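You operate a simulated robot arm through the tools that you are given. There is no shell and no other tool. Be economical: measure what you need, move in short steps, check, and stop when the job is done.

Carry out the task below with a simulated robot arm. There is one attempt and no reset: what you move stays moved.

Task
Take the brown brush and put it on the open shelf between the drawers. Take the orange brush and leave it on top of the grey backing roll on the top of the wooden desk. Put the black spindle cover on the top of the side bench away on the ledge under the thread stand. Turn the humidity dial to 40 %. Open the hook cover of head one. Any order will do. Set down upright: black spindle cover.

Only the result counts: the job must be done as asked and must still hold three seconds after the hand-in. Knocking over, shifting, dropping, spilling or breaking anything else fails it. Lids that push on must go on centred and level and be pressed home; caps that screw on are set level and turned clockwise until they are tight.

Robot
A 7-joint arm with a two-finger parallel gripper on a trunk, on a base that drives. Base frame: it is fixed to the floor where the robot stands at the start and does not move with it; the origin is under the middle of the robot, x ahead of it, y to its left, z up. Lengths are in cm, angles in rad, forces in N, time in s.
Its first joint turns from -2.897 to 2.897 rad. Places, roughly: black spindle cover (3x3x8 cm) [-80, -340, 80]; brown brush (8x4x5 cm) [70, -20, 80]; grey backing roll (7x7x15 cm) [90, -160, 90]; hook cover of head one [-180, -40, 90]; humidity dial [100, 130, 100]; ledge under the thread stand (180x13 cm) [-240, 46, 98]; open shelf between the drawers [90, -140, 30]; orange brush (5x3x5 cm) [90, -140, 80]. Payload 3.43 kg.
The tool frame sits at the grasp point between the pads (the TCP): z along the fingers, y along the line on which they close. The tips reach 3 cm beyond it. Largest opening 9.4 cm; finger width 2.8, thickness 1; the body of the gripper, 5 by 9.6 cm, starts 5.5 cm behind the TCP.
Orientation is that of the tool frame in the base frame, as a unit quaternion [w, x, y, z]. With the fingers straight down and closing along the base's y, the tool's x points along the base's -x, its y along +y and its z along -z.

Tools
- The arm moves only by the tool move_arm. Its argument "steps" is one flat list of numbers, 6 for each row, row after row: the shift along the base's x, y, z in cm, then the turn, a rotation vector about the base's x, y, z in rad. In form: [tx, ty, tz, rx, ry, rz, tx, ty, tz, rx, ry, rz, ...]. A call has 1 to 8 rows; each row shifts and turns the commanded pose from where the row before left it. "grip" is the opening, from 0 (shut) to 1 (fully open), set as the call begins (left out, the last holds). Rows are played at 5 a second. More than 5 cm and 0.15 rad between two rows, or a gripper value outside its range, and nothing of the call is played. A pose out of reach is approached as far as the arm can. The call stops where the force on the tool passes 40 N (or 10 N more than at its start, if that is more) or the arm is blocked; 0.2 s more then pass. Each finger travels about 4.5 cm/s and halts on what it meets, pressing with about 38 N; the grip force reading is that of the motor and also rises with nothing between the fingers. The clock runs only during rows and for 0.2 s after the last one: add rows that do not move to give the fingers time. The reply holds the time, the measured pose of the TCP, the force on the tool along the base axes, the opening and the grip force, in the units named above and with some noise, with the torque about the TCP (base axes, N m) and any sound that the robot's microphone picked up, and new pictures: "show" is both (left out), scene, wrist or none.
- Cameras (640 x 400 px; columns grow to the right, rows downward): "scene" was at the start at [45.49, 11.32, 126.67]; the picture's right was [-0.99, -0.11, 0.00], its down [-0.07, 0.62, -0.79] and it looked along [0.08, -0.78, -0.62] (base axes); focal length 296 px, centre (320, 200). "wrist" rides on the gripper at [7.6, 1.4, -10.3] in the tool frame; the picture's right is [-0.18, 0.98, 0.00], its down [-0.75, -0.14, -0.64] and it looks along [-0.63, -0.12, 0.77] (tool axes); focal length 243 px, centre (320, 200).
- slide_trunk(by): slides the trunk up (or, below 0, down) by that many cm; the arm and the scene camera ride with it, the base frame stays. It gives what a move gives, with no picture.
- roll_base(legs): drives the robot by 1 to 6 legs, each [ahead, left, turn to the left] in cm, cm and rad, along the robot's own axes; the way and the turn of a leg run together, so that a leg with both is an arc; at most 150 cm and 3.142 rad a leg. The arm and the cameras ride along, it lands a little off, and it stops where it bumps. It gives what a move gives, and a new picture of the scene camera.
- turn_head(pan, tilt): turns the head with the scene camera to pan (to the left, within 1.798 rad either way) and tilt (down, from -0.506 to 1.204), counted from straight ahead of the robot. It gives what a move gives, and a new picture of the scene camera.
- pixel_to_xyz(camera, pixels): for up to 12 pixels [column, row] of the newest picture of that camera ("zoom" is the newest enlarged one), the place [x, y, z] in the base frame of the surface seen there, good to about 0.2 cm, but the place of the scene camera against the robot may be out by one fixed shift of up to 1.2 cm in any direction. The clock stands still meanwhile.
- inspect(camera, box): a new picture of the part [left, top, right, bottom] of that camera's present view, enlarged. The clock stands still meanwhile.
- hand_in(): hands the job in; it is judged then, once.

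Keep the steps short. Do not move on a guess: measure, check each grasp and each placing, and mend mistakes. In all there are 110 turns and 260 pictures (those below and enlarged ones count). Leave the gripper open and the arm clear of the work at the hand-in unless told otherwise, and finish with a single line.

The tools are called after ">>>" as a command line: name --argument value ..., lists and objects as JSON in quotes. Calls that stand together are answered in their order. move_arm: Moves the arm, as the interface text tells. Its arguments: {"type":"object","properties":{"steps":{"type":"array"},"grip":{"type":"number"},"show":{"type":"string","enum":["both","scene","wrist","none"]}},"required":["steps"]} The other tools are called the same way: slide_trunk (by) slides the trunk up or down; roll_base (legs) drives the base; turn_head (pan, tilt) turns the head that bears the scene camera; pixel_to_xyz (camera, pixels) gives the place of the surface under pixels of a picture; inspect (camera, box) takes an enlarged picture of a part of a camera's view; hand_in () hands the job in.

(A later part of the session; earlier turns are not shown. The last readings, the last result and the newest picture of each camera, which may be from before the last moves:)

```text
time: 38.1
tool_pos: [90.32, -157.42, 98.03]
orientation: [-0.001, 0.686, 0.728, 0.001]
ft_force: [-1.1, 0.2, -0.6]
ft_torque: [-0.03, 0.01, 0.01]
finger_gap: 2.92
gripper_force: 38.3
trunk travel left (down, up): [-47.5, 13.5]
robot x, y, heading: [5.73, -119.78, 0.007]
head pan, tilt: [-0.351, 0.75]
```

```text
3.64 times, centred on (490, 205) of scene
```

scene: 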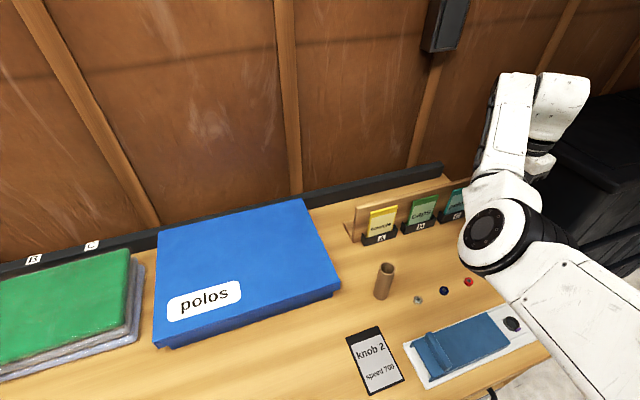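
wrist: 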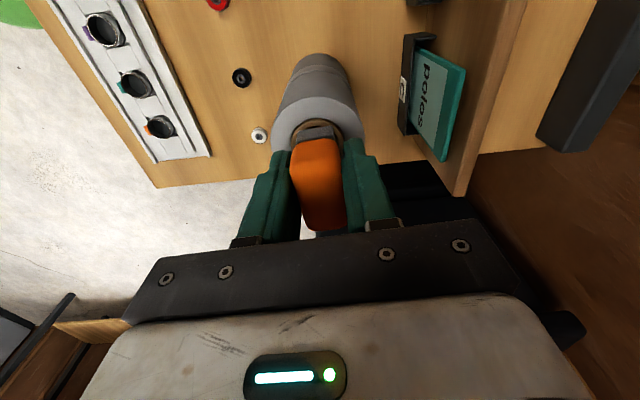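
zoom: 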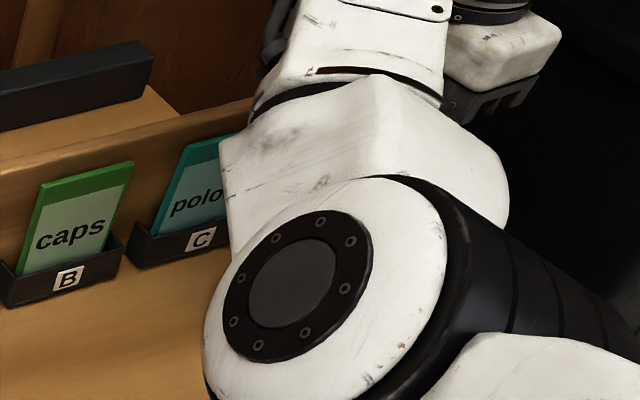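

In the wrist view the roll rim is centred laterally under the brush. I'll check the rim points.

>>> inspect --camera "wrist" --box '[250, 40, 390, 160]'

>>> pixel_to_xyz --camera "zoom" --pixels '[[310, 195], [250, 210], [390, 205], [195, 290], [455, 275], [320, 235], [205, 270], [330, 270]]'

```text
3.33 times, centred on (320, 100) of wrist
```

zoom: 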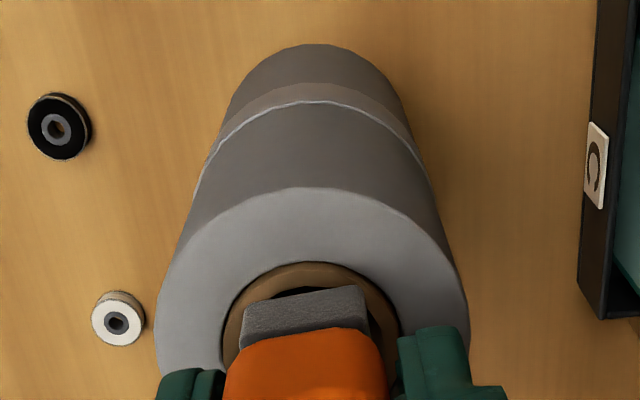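

```text
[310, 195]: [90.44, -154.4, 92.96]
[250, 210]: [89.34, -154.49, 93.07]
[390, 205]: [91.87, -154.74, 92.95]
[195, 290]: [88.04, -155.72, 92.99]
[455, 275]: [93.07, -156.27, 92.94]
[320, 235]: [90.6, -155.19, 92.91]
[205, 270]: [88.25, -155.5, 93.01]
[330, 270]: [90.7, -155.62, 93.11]
```

Centre refined to (90.5,-157.8), top 93.0. Shift and descend gently.

>>> move_arm --steps '[0.2, -0.3, -0.5, 0, 0, 0, 0, 0, -0.5, 0, 0, 0, 0, 0, -0.2, 0, 0, 0, 0, 0, -0.1, 0, 0, 0, 0, 0, 0, 0, 0, 0]' --show "wrist"

```text
time: 39.3
tool_pos: [90.49, -157.6, 96.74]
orientation: [-0.001, 0.686, 0.728, 0.001]
ft_force: [-0.3, 0.2, -0.4]
ft_torque: [-0.02, -0.04, -0.01]
finger_gap: 2.95
gripper_force: 38.2
trunk travel left (down, up): [-47.5, 13.5]
robot x, y, heading: [5.57, -119.49, 0.005]
head pan, tilt: [-0.351, 0.75]
```

wrist: 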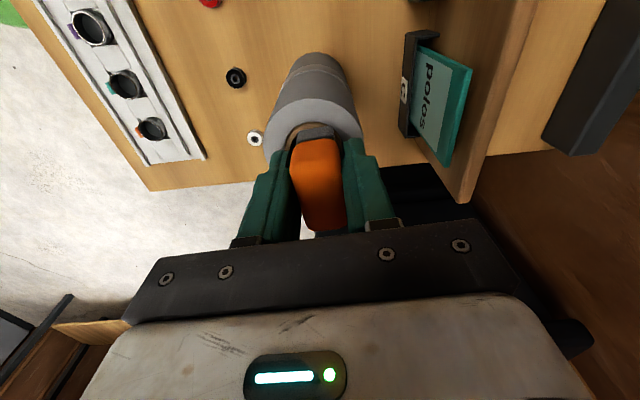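

No contact yet; very small steps down while watching the force.

>>> move_arm --steps '[0, 0, -0.1, 0, 0, 0, 0, 0, -0.1, 0, 0, 0, 0, 0, 0, 0, 0, 0]' --show "none"

>>> move_arm --steps '[0, 0, -0.1, 0, 0, 0, 0, 0, 0, 0, 0, 0]' --show "none"

```text
time: 40.1
tool_pos: [90.5, -157.77, 96.76]
orientation: [-0.001, 0.686, 0.727, 0.001]
ft_force: [0.5, -1.0, -0.6]
ft_torque: [0.01, 0.01, 0.0]
finger_gap: 2.94
gripper_force: 38.1
trunk travel left (down, up): [-47.5, 13.5]
robot x, y, heading: [5.61, -119.43, 0.007]
head pan, tilt: [-0.351, 0.75]
```

```text
time: 40.7
tool_pos: [90.54, -157.78, 96.61]
orientation: [0.0, 0.686, 0.728, 0.0]
ft_force: [-0.1, 0.5, 8.0]
ft_torque: [0.15, 0.0, -0.02]
finger_gap: 2.94
gripper_force: 37.9
trunk travel left (down, up): [-47.5, 13.5]
robot x, y, heading: [5.48, -119.11, 0.005]
head pan, tilt: [-0.351, 0.75]
```

Contact (8 N up). Opening to about 5 cm, then rising straight up.

>>> move_arm --steps '[0, 0, 0.1, 0, 0, 0, 0, 0, 0, 0, 0, 0, 0, 0, 0, 0, 0, 0, 0, 0, 0, 0, 0, 0]' --grip 0.55 --show "wrist"

>>> move_arm --steps '[0, 0, 2, 0, 0, 0, 0, 0, 4, 0, 0, 0, 0, 0, 4, 0, 0, 0, 0, 0, 2, 0, 0, 0]'

```text
time: 41.7
tool_pos: [90.57, -157.76, 96.76]
orientation: [0.0, 0.686, 0.727, 0.001]
ft_force: [0.7, 0.1, 0.7]
ft_torque: [-0.02, 0.0, 0.02]
finger_gap: 5.18
gripper_force: 0.1
trunk travel left (down, up): [-47.5, 13.5]
robot x, y, heading: [5.67, -119.69, 0.006]
head pan, tilt: [-0.351, 0.75]
```

wrist: 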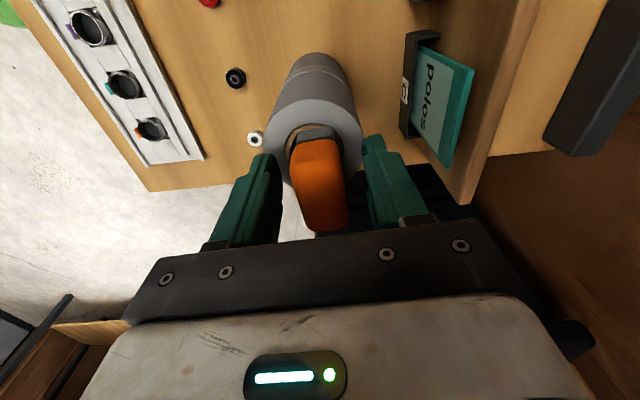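

```text
time: 42.7
tool_pos: [90.59, -157.7, 108.8]
orientation: [-0.001, 0.686, 0.727, 0.0]
ft_force: [-0.9, 0.3, 0.0]
ft_torque: [-0.02, -0.01, 0.03]
finger_gap: 5.17
gripper_force: 0.0
trunk travel left (down, up): [-47.5, 13.5]
robot x, y, heading: [5.72, -119.54, 0.011]
head pan, tilt: [-0.351, 0.75]
```

scene: 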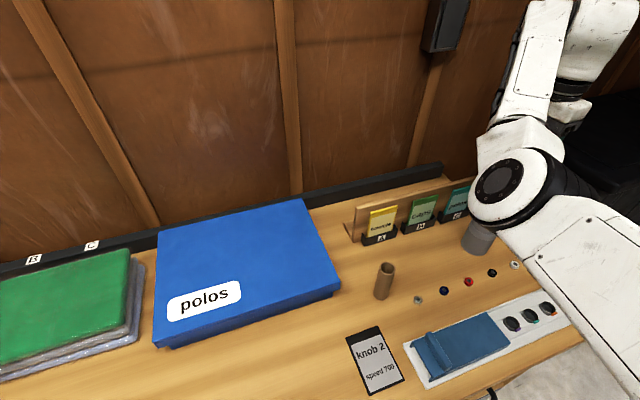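
wrist: 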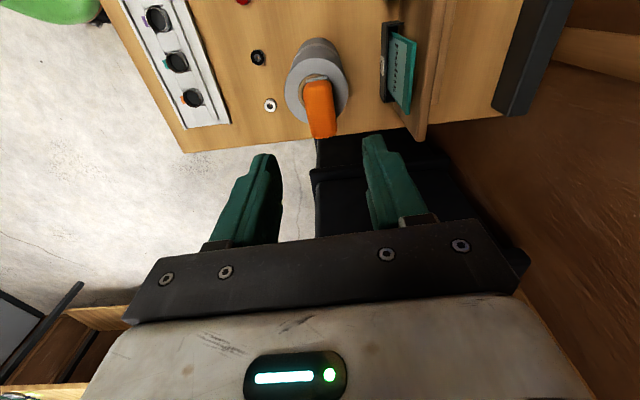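

The orange brush stands on the roll. Zoom to verify it while retracting the arm.

>>> inspect --camera "wrist" --box '[260, 20, 380, 150]'

>>> move_arm --steps '[-4.5, 1, 0, 0, 0, 0.14, -4.5, 1, 0, 0, 0, 0.14, -4.5, 1, 0, 0, 0, 0.14, -4.5, 1, 0, 0, 0, 0.14, -4.5, 1, 0, 0, 0, 0.14, -4.5, 1, 0, 0, 0, 0.14, -4.5, 1, 0, 0, 0, 0.14, -4.5, 1, 0, 0, 0, 0.14]' --grip 1 --show "none"

>>> move_arm --steps '[-4.5, 1, 0, 0, 0, 0.14, -4.5, 1, 0, 0, 0, 0.14, -4.5, 1, 0, 0, 0, 0.12, 0, 0, 0, 0, 0, 0]' --show "none"

>>> roll_base --legs '[[-10, 0, 0], [0, 110, 0]]'

```text
3.08 times, centred on (320, 85) of wrist
```

zoom: 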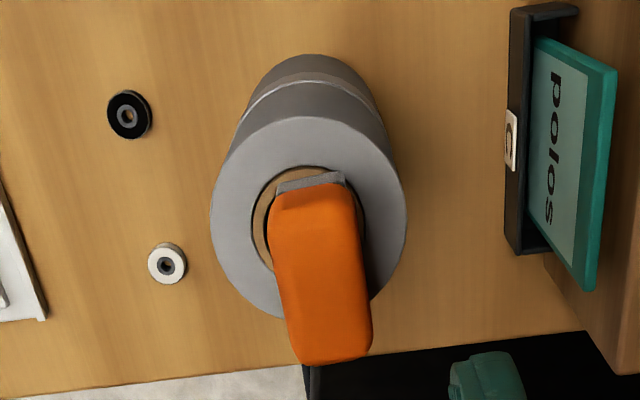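

```text
time: 44.5
tool_pos: [54.6, -149.75, 108.74]
orientation: [-0.001, 0.195, 0.981, 0.0]
ft_force: [0.1, 0.2, -0.4]
ft_torque: [-0.06, -0.04, 0.01]
finger_gap: 9.38
gripper_force: 0.1
trunk travel left (down, up): [-47.5, 13.5]
robot x, y, heading: [5.6, -119.38, 0.009]
head pan, tilt: [-0.351, 0.75]
```

```text
time: 45.5
tool_pos: [40.92, -146.72, 108.77]
orientation: [-0.001, -0.004, 1.0, 0.001]
ft_force: [-0.4, 0.6, -0.1]
ft_torque: [0.01, -0.03, -0.03]
finger_gap: 9.42
gripper_force: 0.1
trunk travel left (down, up): [-47.5, 13.5]
robot x, y, heading: [6.03, -119.58, 0.012]
head pan, tilt: [-0.351, 0.75]
```

```text
time: 51.9
tool_pos: [30.13, -37.3, 108.85]
orientation: [-0.001, -0.003, 1.0, -0.001]
ft_force: [-0.2, 0.1, 0.5]
ft_torque: [0.02, 0.02, -0.01]
finger_gap: 9.37
gripper_force: 0.0
trunk travel left (down, up): [-47.5, 13.5]
robot x, y, heading: [-5.18, -10.19, 0.007]
head pan, tilt: [-0.351, 0.75]
```

scene: 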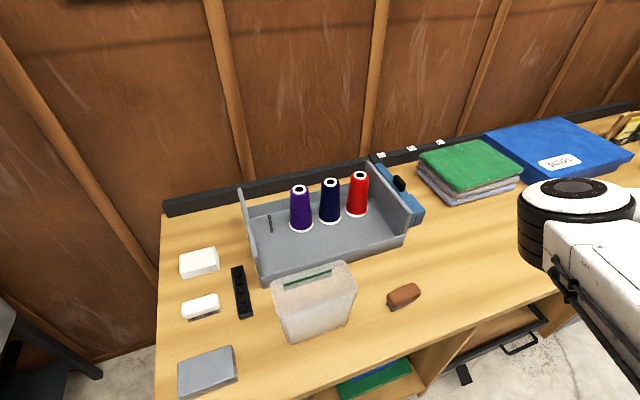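

Now pitch the tool to about 0.8 rad forward from vertical while approaching the brown brush from the front and above.

>>> move_arm --steps '[3.5, 1.9, 0, 0, -0.12, 0, 3.5, 1.9, 0, 0, -0.12, 0, 3.5, 1.9, 0, 0, -0.12, 0, 3.5, 1.9, 0, 0, -0.12, 0, 3.5, 1.9, 0, 0, -0.12, 0, 3.5, 1.9, 0, 0, -0.12, 0, 3.5, 1.9, 0, 0, -0.08, 0, 3.5, 1.9, 0, 0, 0, 0]' --show "none"

>>> move_arm --steps '[2, 0.2, -4, 0, 0, 0, 2, 0, -4, 0, 0, 0, 0, 0, 0, 0, 0, 0]'

```text
time: 53.7
tool_pos: [58.85, -24.89, 107.18]
orientation: [0.39, -0.001, 0.921, 0.0]
ft_force: [-0.3, 0.0, -0.7]
ft_torque: [0.03, -0.03, 0.05]
finger_gap: 9.42
gripper_force: 0.0
out of reach, approached as far as the arm can: row 5, 6, 7
trunk travel left (down, up): [-47.5, 13.5]
robot x, y, heading: [-4.96, -9.78, 0.003]
head pan, tilt: [-0.351, 0.75]
```

```text
time: 54.5
tool_pos: [62.83, -24.63, 99.13]
orientation: [0.39, -0.002, 0.921, -0.001]
ft_force: [-0.3, 1.0, -0.1]
ft_torque: [0.0, 0.02, 0.04]
finger_gap: 9.42
gripper_force: 0.0
trunk travel left (down, up): [-47.5, 13.5]
robot x, y, heading: [-4.92, -9.83, 0.003]
head pan, tilt: [-0.351, 0.75]
```

scene: 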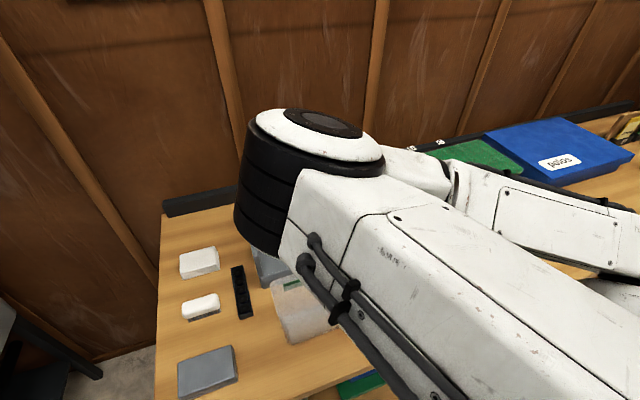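
wrist: 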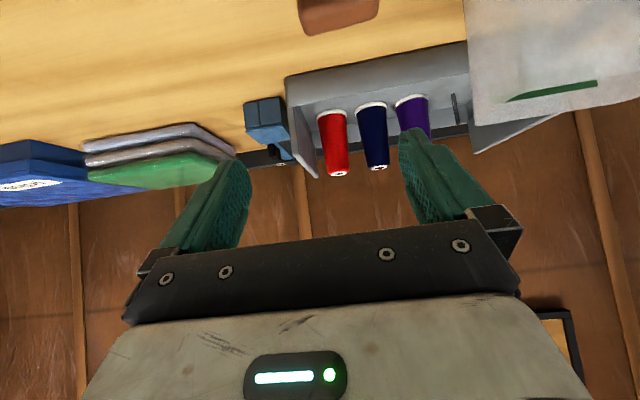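

>>> pixel_to_xyz --camera "scene" --pixels '[[320, 125], [245, 200], [260, 240], [340, 150], [285, 285], [320, 325]]'

>>> pixel_to_xyz --camera "wrist" --pixels '[[303, 28], [375, 15], [303, 5], [378, 2], [340, 20], [340, 170]]'

```text
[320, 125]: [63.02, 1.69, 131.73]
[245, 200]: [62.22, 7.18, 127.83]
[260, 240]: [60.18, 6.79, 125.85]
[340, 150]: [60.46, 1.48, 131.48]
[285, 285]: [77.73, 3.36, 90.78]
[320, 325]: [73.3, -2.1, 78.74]
```

```text
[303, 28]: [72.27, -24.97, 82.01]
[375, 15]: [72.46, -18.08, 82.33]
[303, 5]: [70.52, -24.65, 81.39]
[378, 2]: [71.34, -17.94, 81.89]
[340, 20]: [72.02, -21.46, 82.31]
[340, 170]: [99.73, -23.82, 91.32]
```

Brush centre (71.9,-21.5). Aligning y, then approaching along the tool axis.

>>> move_arm --steps '[0, 3.1, -2, 0, 0, 0, 0.5, 0, -4, 0, 0, 0, 0, 0, -3.5, 0, 0, 0, 0, 0, 0, 0, 0, 0]' --show "wrist"

>>> pixel_to_xyz --camera "wrist" --pixels '[[303, 60], [375, 50], [290, 40], [378, 30], [340, 60], [340, 100]]'

```text
time: 55.5
tool_pos: [63.23, -21.57, 89.51]
orientation: [0.388, -0.001, 0.921, -0.001]
ft_force: [-0.4, -0.9, 0.2]
ft_torque: [0.0, 0.02, 0.01]
finger_gap: 9.41
gripper_force: 0.1
trunk travel left (down, up): [-47.5, 13.5]
robot x, y, heading: [-5.06, -9.64, 0.005]
head pan, tilt: [-0.351, 0.75]
```

wrist: 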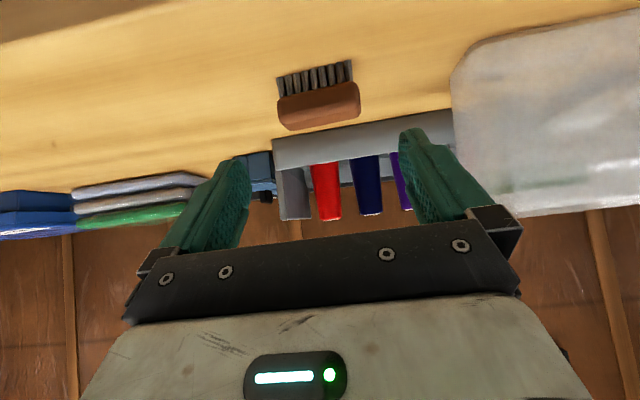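

```text
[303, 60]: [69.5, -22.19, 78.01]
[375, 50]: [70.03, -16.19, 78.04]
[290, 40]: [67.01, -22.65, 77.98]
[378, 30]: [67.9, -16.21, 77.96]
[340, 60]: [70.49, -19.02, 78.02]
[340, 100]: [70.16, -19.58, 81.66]
```

>>> pixel_to_xyz --camera "wrist" --pixels '[[279, 108], [358, 95], [283, 125], [356, 112], [284, 80], [348, 66], [318, 110], [318, 90]]'

```text
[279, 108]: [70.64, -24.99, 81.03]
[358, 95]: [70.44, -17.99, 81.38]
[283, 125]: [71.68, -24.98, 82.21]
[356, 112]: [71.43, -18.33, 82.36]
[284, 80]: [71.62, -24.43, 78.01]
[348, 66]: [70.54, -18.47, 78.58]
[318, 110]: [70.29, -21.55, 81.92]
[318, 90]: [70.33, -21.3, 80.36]
```

Aligned. Advance along the axis to (71.6, -21.5, 81.5), then close.

>>> move_arm --steps '[3, 0, -2.9, 0, 0, 0, 3, 0, -2.8, 0, 0, 0, 1.4, 0, -1.4, 0, 0, 0, 1, 0, -0.9, 0, 0, 0]' --show "wrist"

>>> move_arm --steps '[0, 0, 0, 0, 0, 0, 0, 0, 0, 0, 0, 0, 0, 0, 0, 0, 0, 0, 0, 0, 0, 0, 0, 0]' --grip 0.65 --show "wrist"

```text
time: 56.5
tool_pos: [71.68, -21.68, 81.67]
orientation: [0.389, -0.002, 0.921, -0.001]
ft_force: [0.7, 0.1, 0.7]
ft_torque: [0.03, 0.01, 0.01]
finger_gap: 9.4
gripper_force: 0.1
trunk travel left (down, up): [-47.5, 13.5]
robot x, y, heading: [-5.02, -9.76, 0.006]
head pan, tilt: [-0.351, 0.75]
```

wrist: 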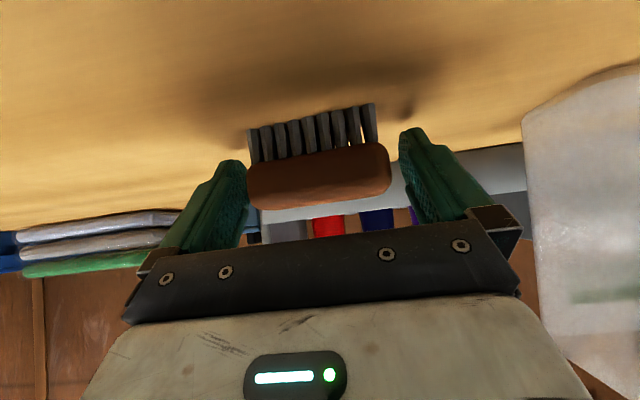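

```text
time: 57.5
tool_pos: [71.66, -21.52, 81.58]
orientation: [0.389, -0.002, 0.921, 0.0]
ft_force: [-0.4, -0.8, 0.9]
ft_torque: [-0.05, -0.04, 0.0]
finger_gap: 7.93
gripper_force: 37.8
trunk travel left (down, up): [-47.5, 13.5]
robot x, y, heading: [-5.12, -9.94, 0.002]
head pan, tilt: [-0.351, 0.75]
```

wrist: 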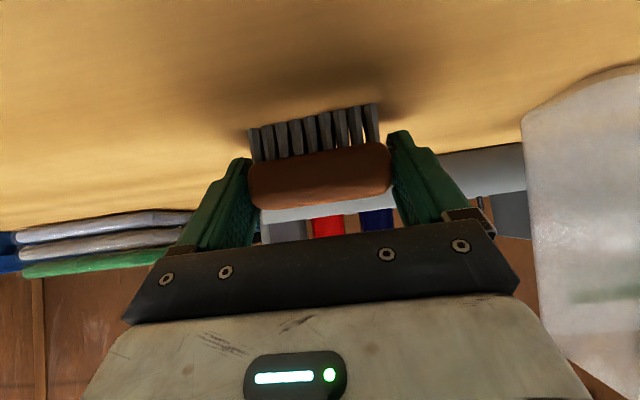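

Gripped (7.9 cm). Lift, back the base away, and go right toward the shelf.

>>> move_arm --steps '[0, 0, 3, 0, 0, 0, 0, 0, 4, 0, 0, 0, -1, 0, 4, 0, 0, 0]' --show "none"

>>> roll_base --legs '[[-38, 0, 0], [0, -134, 0]]'

>>> turn_head --pan -0.2 --tilt 0.75

```text
time: 58.3
tool_pos: [70.59, -21.5, 92.71]
orientation: [0.389, -0.002, 0.921, 0.0]
ft_force: [0.4, 0.0, -0.9]
ft_torque: [-0.04, 0.01, -0.02]
finger_gap: 7.93
gripper_force: 37.7
trunk travel left (down, up): [-47.5, 13.5]
robot x, y, heading: [-5.08, -9.83, 0.006]
head pan, tilt: [-0.351, 0.75]
```

```text
time: 67.0
tool_pos: [34.89, -154.82, 92.67]
orientation: [0.389, -0.009, 0.921, 0.002]
ft_force: [0.0, 0.0, -0.7]
ft_torque: [0.01, -0.02, 0.01]
finger_gap: 7.86
gripper_force: 38.1
trunk travel left (down, up): [-47.5, 13.5]
robot x, y, heading: [-40.88, -144.49, 0.021]
head pan, tilt: [-0.351, 0.75]
```

scene: 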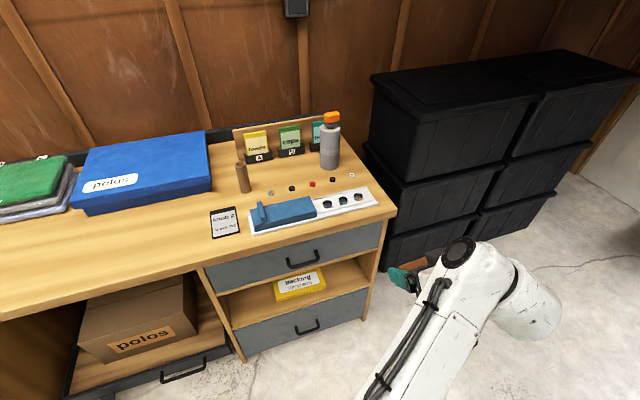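

```text
time: 67.7
tool_pos: [34.74, -154.83, 92.64]
orientation: [0.389, -0.008, 0.921, 0.003]
ft_force: [0.2, 0.3, -1.1]
ft_torque: [-0.03, -0.01, 0.0]
finger_gap: 7.89
gripper_force: 38.3
trunk travel left (down, up): [-47.5, 13.5]
robot x, y, heading: [-41.37, -144.37, 0.021]
head pan, tilt: [-0.201, 0.75]
```

scene: 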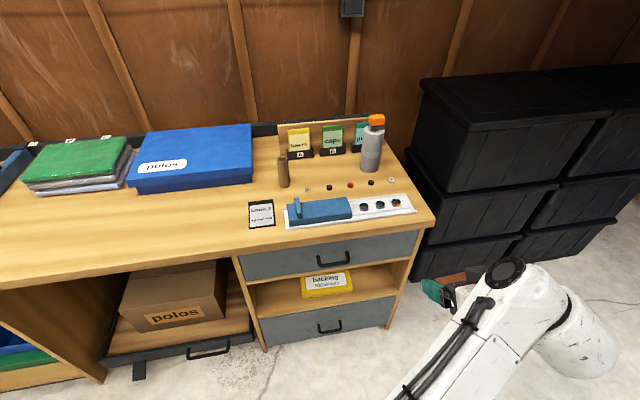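

The orange brush sits on the roll. Measure the shelf's free space and lower the trunk.

>>> inspect --camera "scene" --box '[235, 220, 435, 350]'

>>> pixel_to_xyz --camera "zoom" --pixels '[[372, 180], [375, 230], [230, 245], [455, 195], [490, 235], [490, 150], [420, 240], [440, 130], [280, 170], [360, 175], [300, 285], [300, 155]]'

>>> slide_trunk --by -44

```text
3.08 times, centred on (335, 285) of scene
```

zoom: 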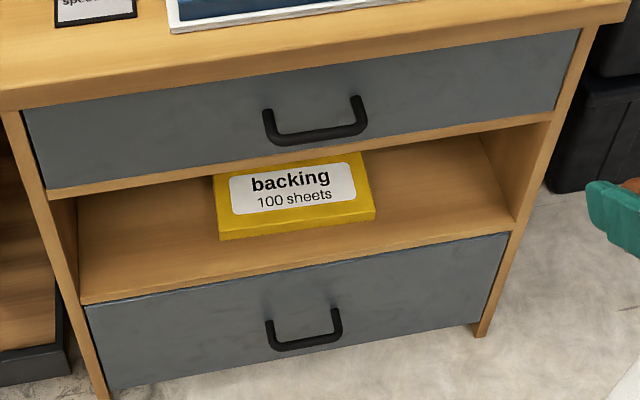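

```text
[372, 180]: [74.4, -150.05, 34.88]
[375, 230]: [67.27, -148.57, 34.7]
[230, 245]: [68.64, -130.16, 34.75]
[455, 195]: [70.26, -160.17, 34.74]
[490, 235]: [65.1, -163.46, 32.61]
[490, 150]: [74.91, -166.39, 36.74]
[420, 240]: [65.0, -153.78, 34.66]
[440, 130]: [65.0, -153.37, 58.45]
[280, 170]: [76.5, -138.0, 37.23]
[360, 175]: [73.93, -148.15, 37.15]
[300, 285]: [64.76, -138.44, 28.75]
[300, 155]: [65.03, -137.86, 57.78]
```

```text
refused: -44 is not a number from -40 to 40
```

>>> slide_trunk --by -40

>>> roll_base --legs '[[15, -3, -0.02]]'

>>> move_arm --steps '[0, 0, -4, 0, 0, 0, 0, 0, -4, 0, 0, 0, 0, 0, -2, 0, 0, 0]'

```text
time: 71.5
tool_pos: [34.75, -154.77, 52.57]
orientation: [0.389, -0.01, 0.921, 0.003]
ft_force: [0.4, -0.1, -0.5]
ft_torque: [0.02, 0.02, 0.0]
finger_gap: 7.86
gripper_force: 37.9
trunk travel left (down, up): [-7.5, 53.5]
robot x, y, heading: [-41.07, -144.78, 0.017]
head pan, tilt: [-0.201, 0.75]
```

```text
time: 72.9
tool_pos: [49.69, -159.24, 52.56]
orientation: [0.39, -0.001, 0.921, -0.002]
ft_force: [0.3, -0.2, -0.7]
ft_torque: [0.03, 0.02, -0.06]
finger_gap: 7.87
gripper_force: 37.9
trunk travel left (down, up): [-7.5, 53.5]
robot x, y, heading: [-26.4, -147.38, -0.0]
head pan, tilt: [-0.201, 0.75]
```

scene: 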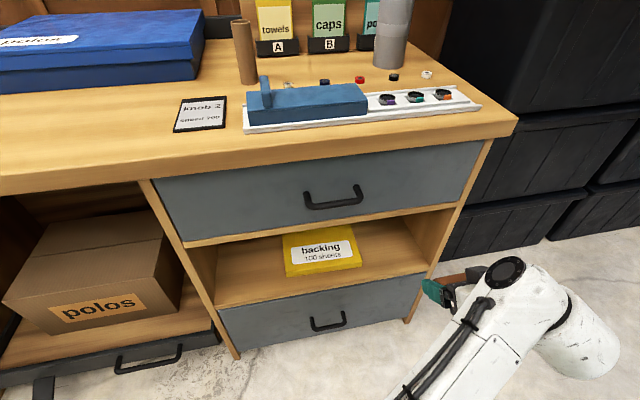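

```text
time: 73.7
tool_pos: [49.73, -159.34, 42.69]
orientation: [0.388, 0.0, 0.921, -0.001]
ft_force: [-0.5, -0.4, -0.6]
ft_torque: [-0.02, -0.03, 0.0]
finger_gap: 7.87
gripper_force: 37.9
trunk travel left (down, up): [-7.5, 53.5]
robot x, y, heading: [-26.09, -147.22, -0.002]
head pan, tilt: [-0.201, 0.75]
```

scene: 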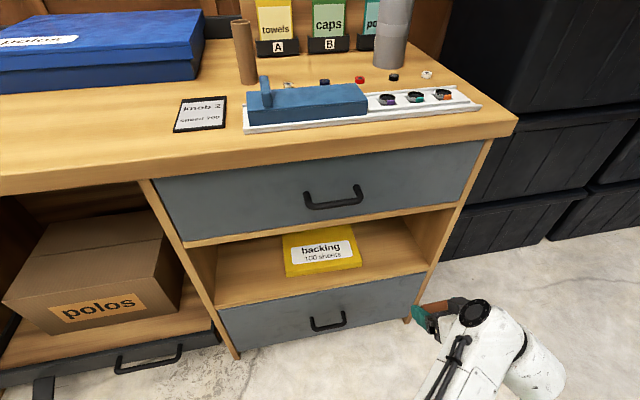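
wrist: 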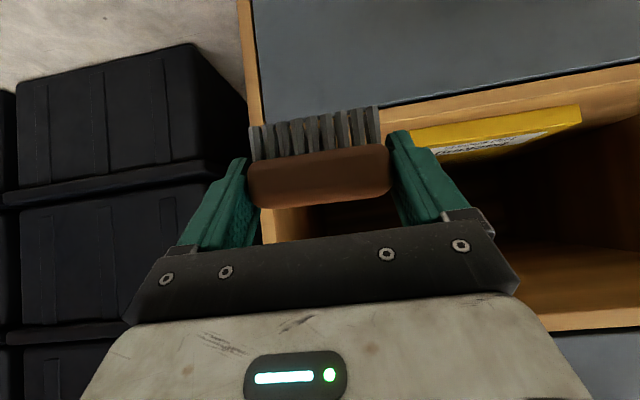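

>>> pixel_to_xyz --camera "wrist" --pixels '[[242, 60], [256, 60], [252, 90], [270, 225], [390, 104], [420, 120], [450, 95], [415, 145], [413, 132], [580, 105], [560, 315], [560, 290]]'

>>> inspect --camera "wrist" --box '[220, 40, 600, 260]'

```text
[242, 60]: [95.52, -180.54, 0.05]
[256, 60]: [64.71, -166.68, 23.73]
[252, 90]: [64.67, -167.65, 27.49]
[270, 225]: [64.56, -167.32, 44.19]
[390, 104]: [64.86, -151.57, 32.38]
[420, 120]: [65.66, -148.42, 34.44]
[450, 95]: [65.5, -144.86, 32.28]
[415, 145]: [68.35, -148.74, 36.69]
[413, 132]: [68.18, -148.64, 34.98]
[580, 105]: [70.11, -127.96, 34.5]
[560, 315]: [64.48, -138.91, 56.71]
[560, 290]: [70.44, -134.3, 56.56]
```

```text
1.68 times, centred on (410, 150) of wrist
```

zoom: 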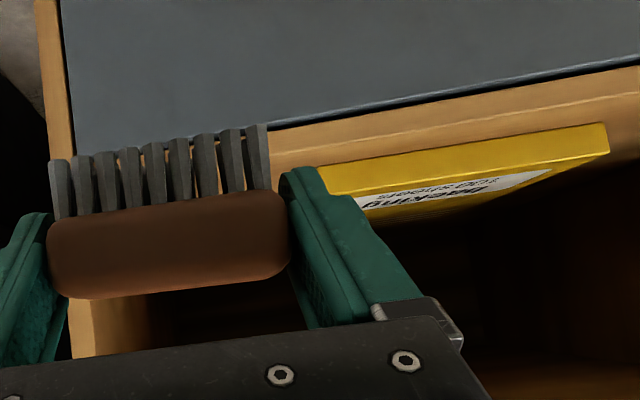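

Shelf floor 34.45, wall at y -166.7, pack edge about -149. Shift to y -158.2, then drive ahead 13.

>>> move_arm --steps '[0, 1.1, 0, 0, 0, 0, 0, 0, 0.5, 0, 0, 0]' --show "none"

>>> roll_base --legs '[[13, 0, 0]]'

>>> move_arm --steps '[2, 0, 0, 0, 0, 0, 0, 0, 0, 0, 0, 0]'

```text
time: 74.3
tool_pos: [49.68, -158.15, 43.24]
orientation: [0.389, 0.001, 0.921, -0.001]
ft_force: [0.6, 0.0, -0.8]
ft_torque: [0.02, 0.01, 0.01]
finger_gap: 7.86
gripper_force: 38.6
trunk travel left (down, up): [-7.5, 53.5]
robot x, y, heading: [-26.29, -147.59, 0.003]
head pan, tilt: [-0.201, 0.75]
```

```text
time: 75.6
tool_pos: [62.77, -158.13, 43.11]
orientation: [0.389, -0.001, 0.921, -0.001]
ft_force: [0.7, 0.8, -0.7]
ft_torque: [0.0, 0.03, 0.0]
finger_gap: 7.9
gripper_force: 38.4
trunk travel left (down, up): [-7.5, 53.5]
robot x, y, heading: [-12.66, -147.79, 0.0]
head pan, tilt: [-0.201, 0.75]
```

scene: 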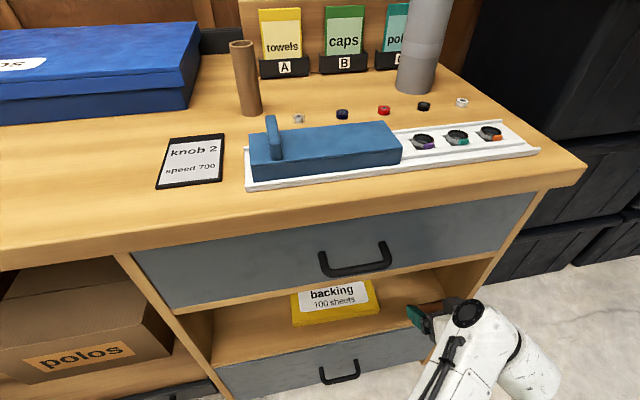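

```text
time: 76.2
tool_pos: [64.72, -158.12, 43.07]
orientation: [0.389, 0.0, 0.921, -0.002]
ft_force: [-1.5, -0.6, -0.5]
ft_torque: [-0.02, -0.02, -0.01]
finger_gap: 7.86
gripper_force: 37.8
trunk travel left (down, up): [-7.5, 53.5]
robot x, y, heading: [-12.99, -147.63, -0.003]
head pan, tilt: [-0.201, 0.75]
```

scene: 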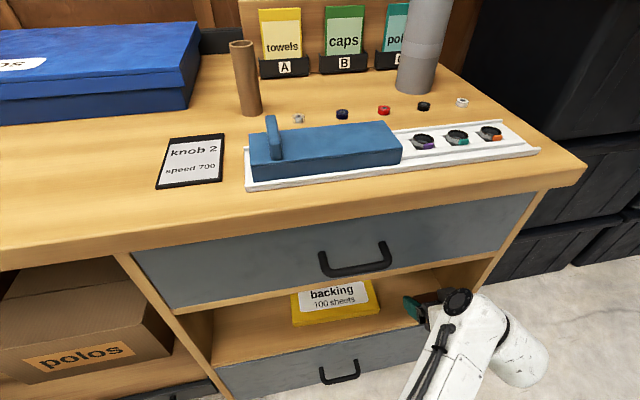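
wrist: 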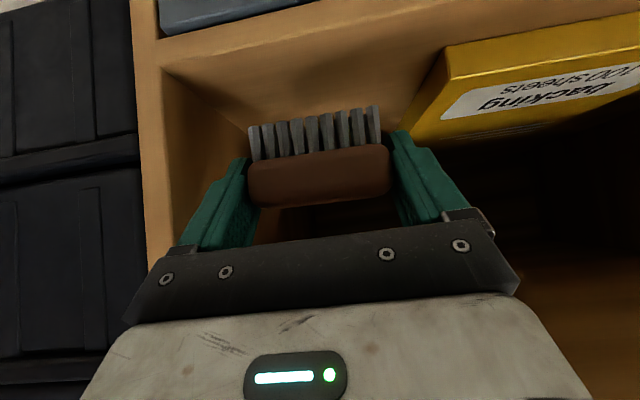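

>>> pixel_to_xyz --camera "wrist" --pixels '[[445, 55], [412, 130], [430, 85], [418, 110], [165, 80], [200, 150], [240, 90], [240, 140], [350, 85]]'

```text
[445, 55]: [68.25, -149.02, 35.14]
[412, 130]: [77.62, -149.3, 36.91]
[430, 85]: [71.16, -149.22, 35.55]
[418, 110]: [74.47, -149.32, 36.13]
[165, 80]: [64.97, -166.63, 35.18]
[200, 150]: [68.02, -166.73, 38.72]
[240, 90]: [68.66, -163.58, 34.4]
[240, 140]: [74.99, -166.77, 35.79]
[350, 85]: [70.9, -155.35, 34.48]
```

Plenty of clearance. Advance and lower gently.

>>> move_arm --steps '[3, 0, -1, 0, 0, 0, 2.5, 0, -1, 0, 0, 0, 0, 0, -1.5, 0, 0, 0, 0, 0, -1, 0, 0, 0, 0, 0, -0.3, 0, 0, 0, 0, 0, 0, 0, 0, 0]' --show "wrist"

```text
time: 77.6
tool_pos: [70.25, -158.01, 38.35]
orientation: [0.39, 0.0, 0.921, -0.002]
ft_force: [0.6, 0.8, 0.3]
ft_torque: [0.0, 0.04, 0.0]
finger_gap: 7.85
gripper_force: 38.1
trunk travel left (down, up): [-7.5, 53.5]
robot x, y, heading: [-13.01, -147.37, 0.001]
head pan, tilt: [-0.201, 0.75]
```

wrist: 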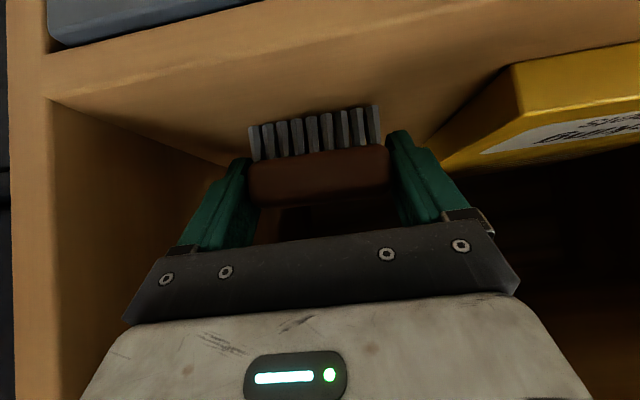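

>>> move_arm --steps '[0, 0, -0.2, 0, 0, 0, 0, 0, -0.1, 0, 0, 0, 0, 0, 0, 0, 0, 0]' --show "none"

>>> move_arm --steps '[0, 0, -0.1, 0, 0, 0, 0, 0, 0, 0, 0, 0]' --show "none"

```text
time: 78.4
tool_pos: [70.31, -158.13, 38.1]
orientation: [0.391, 0.0, 0.921, -0.002]
ft_force: [-1.4, 0.3, 10.4]
ft_torque: [-0.35, 0.01, -0.04]
finger_gap: 7.87
gripper_force: 38.0
trunk travel left (down, up): [-7.5, 53.5]
robot x, y, heading: [-13.25, -146.87, -0.004]
head pan, tilt: [-0.201, 0.75]
```

```text
time: 79.0
tool_pos: [70.32, -158.22, 38.14]
orientation: [0.39, -0.001, 0.921, -0.002]
ft_force: [0.4, 0.1, 18.2]
ft_torque: [-0.61, -0.03, 0.03]
finger_gap: 7.85
gripper_force: 37.8
trunk travel left (down, up): [-7.5, 53.5]
robot x, y, heading: [-12.93, -147.24, -0.002]
head pan, tilt: [-0.201, 0.75]
```

Contact. Release, then retreat along the tool axis.

>>> move_arm --steps '[0, 0, 0.2, 0, 0, 0, 0, 0, 0, 0, 0, 0, 0, 0, 0, 0, 0, 0, 0, 0, 0, 0, 0, 0]' --grip 1 --show "wrist"

>>> move_arm --steps '[-2, 0, 1.9, 0, 0, 0, -3, 0, 2.5, 0, 0, 0, -4, 0, 1, 0, 0, 0, -5, 0, 0, 0, 0, 0, -5, 0, 0, 0, 0, 0, -5, 0, 0, 0, 0, 0]'

```text
time: 80.0
tool_pos: [70.27, -158.15, 38.17]
orientation: [0.389, 0.0, 0.921, -0.001]
ft_force: [0.0, -0.4, -0.1]
ft_torque: [0.04, 0.0, -0.03]
finger_gap: 9.38
gripper_force: 0.1
trunk travel left (down, up): [-7.5, 53.5]
robot x, y, heading: [-12.95, -147.06, -0.001]
head pan, tilt: [-0.201, 0.75]
```

wrist: 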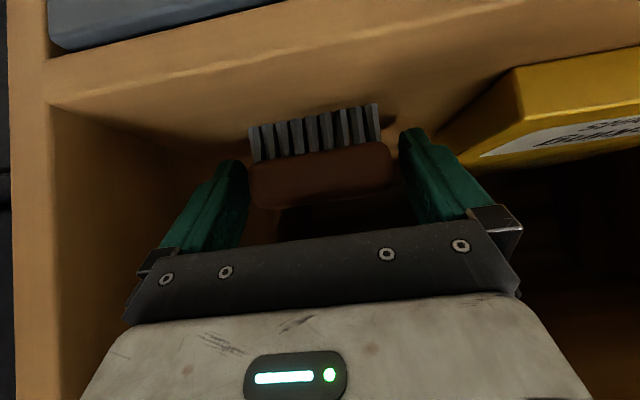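

```text
time: 81.4
tool_pos: [46.05, -158.05, 43.51]
orientation: [0.389, -0.001, 0.921, -0.001]
ft_force: [0.1, -0.7, 0.1]
ft_torque: [0.0, 0.01, -0.02]
finger_gap: 9.39
gripper_force: 0.1
trunk travel left (down, up): [-7.5, 53.5]
robot x, y, heading: [-12.8, -147.3, 0.006]
head pan, tilt: [-0.201, 0.75]
```

scene: 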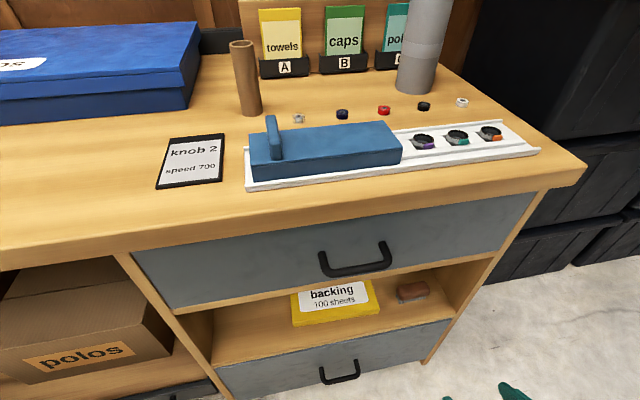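
wrist: 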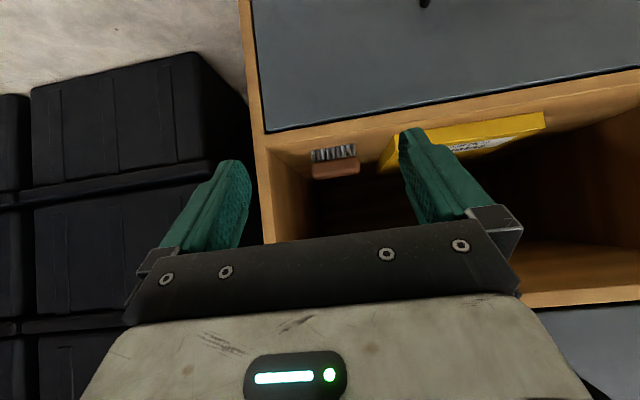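

Brown brush stands on the shelf. Now raise the trunk, return the tool to vertical, back off, and look toward the side bench.

>>> slide_trunk --by 35

>>> roll_base --legs '[[-30, 0, 0]]'

>>> move_arm --steps '[-4, 0, 0, 0, 0.14, 0, -4, 0, 2, 0, 0.14, 0, -4, 0, 2, 0, 0.14, 0, -4, 0, 2, 0, 0.14, 0, -4, 0, 2, 0, 0.14, 0, -4, 0, 2, 0, 0.1, 0, 0, 0, 0, 0, 0, 0]' --show "none"

>>> turn_head --pan -1.75 --tilt 0.4

```text
time: 84.8
tool_pos: [46.19, -158.24, 78.53]
orientation: [0.388, 0.0, 0.922, -0.001]
ft_force: [-0.1, -1.5, 0.6]
ft_torque: [-0.02, 0.0, -0.01]
finger_gap: 9.44
gripper_force: 0.0
trunk travel left (down, up): [-42.5, 18.5]
robot x, y, heading: [-12.83, -147.36, 0.003]
head pan, tilt: [-0.201, 0.75]
```

```text
time: 86.8
tool_pos: [16.3, -158.04, 78.54]
orientation: [0.389, 0.0, 0.921, -0.001]
ft_force: [-0.1, 0.3, -0.9]
ft_torque: [0.01, 0.01, 0.0]
finger_gap: 9.42
gripper_force: 0.1
trunk travel left (down, up): [-42.5, 18.5]
robot x, y, heading: [-43.11, -147.58, 0.005]
head pan, tilt: [-0.201, 0.75]
```

scene: 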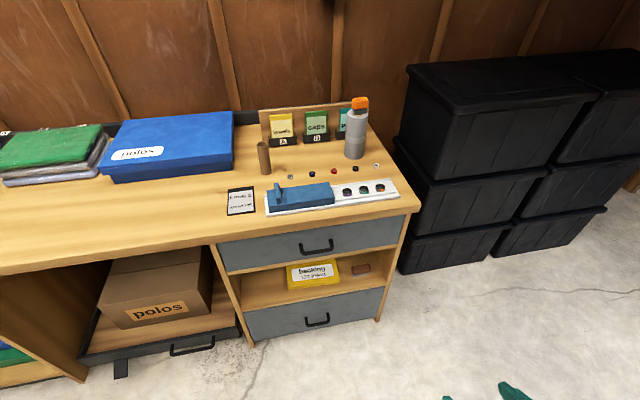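

```text
time: 88.5
tool_pos: [-6.88, -161.87, 85.0]
orientation: [-0.003, -0.001, 1.0, -0.001]
ft_force: [-0.8, -0.1, 0.4]
ft_torque: [0.02, -0.01, 0.01]
finger_gap: 9.4
gripper_force: 0.0
out of reach, approached as far as the arm can: row 4, 5, 6
trunk travel left (down, up): [-42.5, 18.5]
robot x, y, heading: [-42.99, -146.76, -0.002]
head pan, tilt: [-0.201, 0.75]
```

```text
time: 90.1
tool_pos: [-6.85, -161.81, 85.12]
orientation: [-0.001, -0.002, 1.0, 0.0]
ft_force: [0.3, -0.8, 1.1]
ft_torque: [0.03, -0.02, 0.02]
finger_gap: 9.38
gripper_force: 0.1
trunk travel left (down, up): [-42.5, 18.5]
robot x, y, heading: [-42.87, -147.3, -0.0]
head pan, tilt: [-1.751, 0.4]
```

scene: 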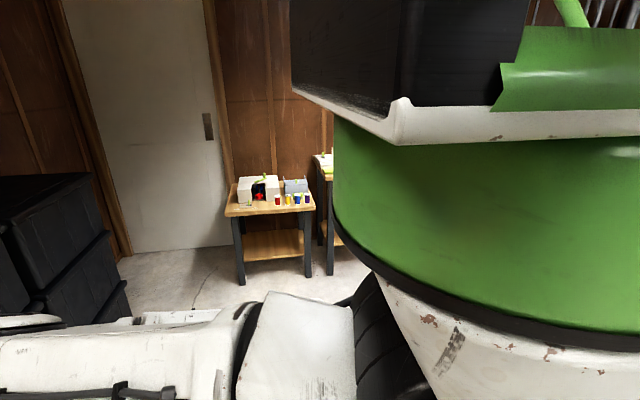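

Turn the base right to face the side bench.

>>> roll_base --legs '[[0, 0, -1.571]]'

>>> turn_head --pan 0.0 --tilt 0.35

```text
time: 94.3
tool_pos: [-56.86, -183.32, 85.05]
orientation: [0.0, 0.702, 0.712, 0.001]
ft_force: [-0.5, 0.0, 0.4]
ft_torque: [-0.01, 0.0, -0.01]
finger_gap: 9.4
gripper_force: 0.0
trunk travel left (down, up): [-42.5, 18.5]
robot x, y, heading: [-42.85, -147.2, -1.558]
head pan, tilt: [-1.751, 0.4]
```

scene: 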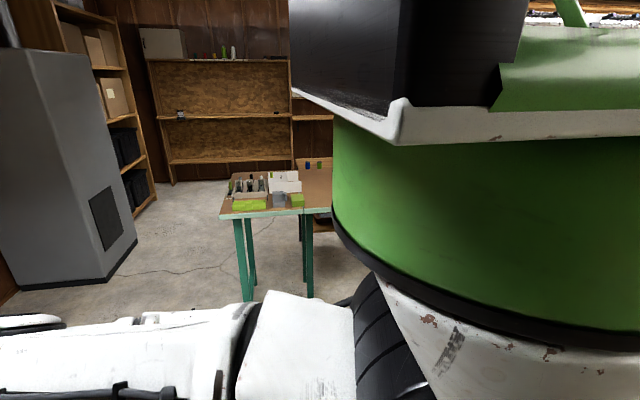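

```text
time: 96.0
tool_pos: [-56.95, -183.46, 85.12]
orientation: [-0.001, 0.702, 0.712, 0.001]
ft_force: [0.3, -0.2, 0.0]
ft_torque: [0.01, 0.0, 0.01]
finger_gap: 9.38
gripper_force: 0.0
trunk travel left (down, up): [-42.5, 18.5]
robot x, y, heading: [-42.97, -147.33, -1.555]
head pan, tilt: [0.0, 0.351]
```

scene: 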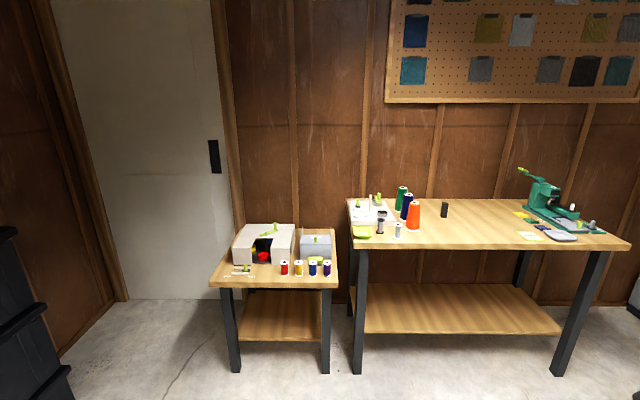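

>>> pixel_to_xyz --camera "scene" --pixels '[[444, 208], [444, 216], [413, 215], [381, 222], [400, 248], [280, 285], [397, 230], [545, 215], [265, 250]]'

>>> inspect --camera "scene" --box '[330, 170, 490, 270]'

```text
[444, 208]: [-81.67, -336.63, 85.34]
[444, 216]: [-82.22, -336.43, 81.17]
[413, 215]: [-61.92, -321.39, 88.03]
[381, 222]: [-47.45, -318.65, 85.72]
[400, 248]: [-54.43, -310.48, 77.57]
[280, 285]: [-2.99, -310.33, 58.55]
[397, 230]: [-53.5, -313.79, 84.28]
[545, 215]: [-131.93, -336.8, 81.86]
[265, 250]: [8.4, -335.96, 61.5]
```

```text
4.00 times, centred on (410, 220) of scene
```

zoom: 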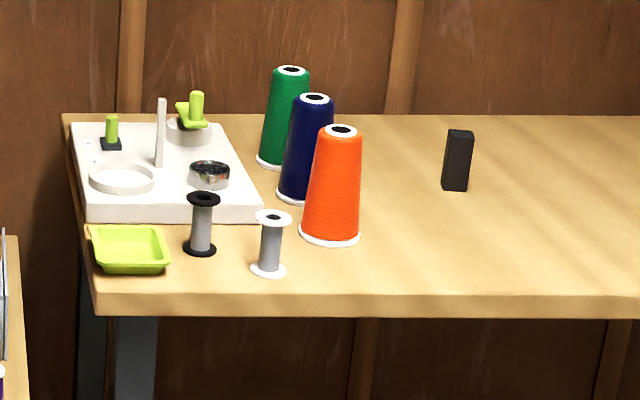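

The spindle cover stands at about (-81.8,-337). Orange, navy and green cones are near (-62,-320). I'll approach from the right (robot near x=-125, y=-258), so that the elbow stays clear of the cones.

>>> slide_trunk --by 14

>>> roll_base --legs '[[50, -40, 0], [60, -40, 0]]'

>>> turn_head --pan 0.4 --tilt 0.7

```text
time: 97.7
tool_pos: [-56.86, -183.53, 98.98]
orientation: [-0.001, 0.701, 0.713, 0.001]
ft_force: [0.2, 0.1, -0.1]
ft_torque: [-0.01, 0.01, 0.01]
finger_gap: 9.38
gripper_force: 0.1
trunk travel left (down, up): [-56.5, 4.5]
robot x, y, heading: [-42.94, -147.26, -1.558]
head pan, tilt: [0.0, 0.351]
```

```text
time: 104.8
tool_pos: [-135.97, -294.5, 98.94]
orientation: [-0.001, 0.705, 0.71, 0.0]
ft_force: [0.4, 0.0, -0.1]
ft_torque: [-0.01, 0.01, -0.02]
finger_gap: 9.41
gripper_force: 0.1
trunk travel left (down, up): [-56.5, 4.5]
robot x, y, heading: [-121.62, -258.55, -1.561]
head pan, tilt: [0.0, 0.351]
```

scene: 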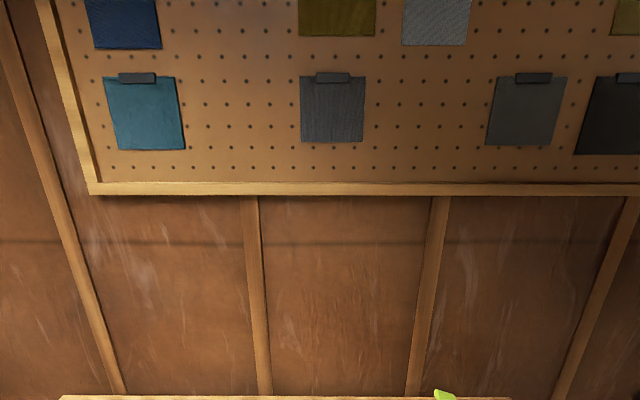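

```text
time: 105.7
tool_pos: [-136.01, -294.37, 99.03]
orientation: [-0.001, 0.705, 0.709, 0.0]
ft_force: [0.0, -0.4, 0.1]
ft_torque: [0.01, 0.01, -0.02]
finger_gap: 9.43
gripper_force: 0.0
trunk travel left (down, up): [-56.5, 4.5]
robot x, y, heading: [-121.77, -258.63, -1.564]
head pan, tilt: [0.4, 0.7]
```

scene: 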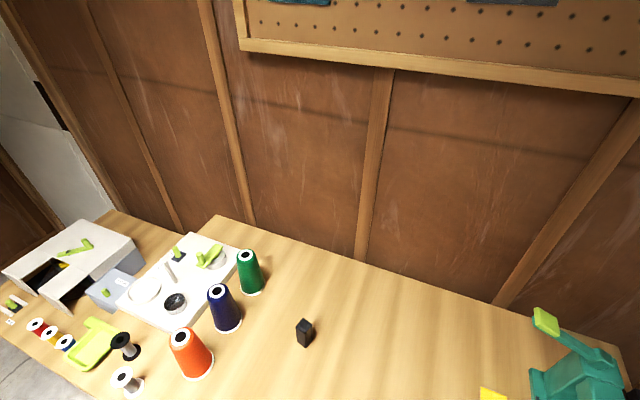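

>>> inspect --camera "scene" --box '[270, 300, 350, 370]'

>>> pixel_to_xyz --camera "zoom" --pixels '[[300, 155], [265, 145], [340, 165], [295, 190], [295, 130], [280, 220], [330, 230], [290, 270]]'

>>> pixel_to_xyz --camera "scene" --pixels '[[182, 333], [220, 290], [246, 255], [205, 370], [545, 318], [300, 380], [575, 370]]'

```text
5.71 times, centred on (310, 335) of scene
```

zoom: 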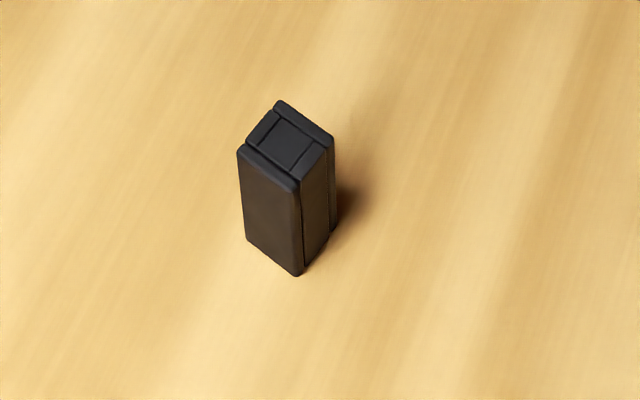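

```text
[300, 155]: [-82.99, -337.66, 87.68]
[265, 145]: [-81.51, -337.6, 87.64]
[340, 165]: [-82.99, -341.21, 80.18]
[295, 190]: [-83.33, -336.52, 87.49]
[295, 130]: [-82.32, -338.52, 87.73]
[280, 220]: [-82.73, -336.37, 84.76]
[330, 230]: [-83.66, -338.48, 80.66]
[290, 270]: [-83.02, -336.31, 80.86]
```

```text
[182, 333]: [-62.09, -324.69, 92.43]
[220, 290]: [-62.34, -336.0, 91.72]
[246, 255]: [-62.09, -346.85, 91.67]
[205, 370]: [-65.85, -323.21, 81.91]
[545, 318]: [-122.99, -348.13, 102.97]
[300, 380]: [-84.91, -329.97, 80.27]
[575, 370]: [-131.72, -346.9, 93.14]
```

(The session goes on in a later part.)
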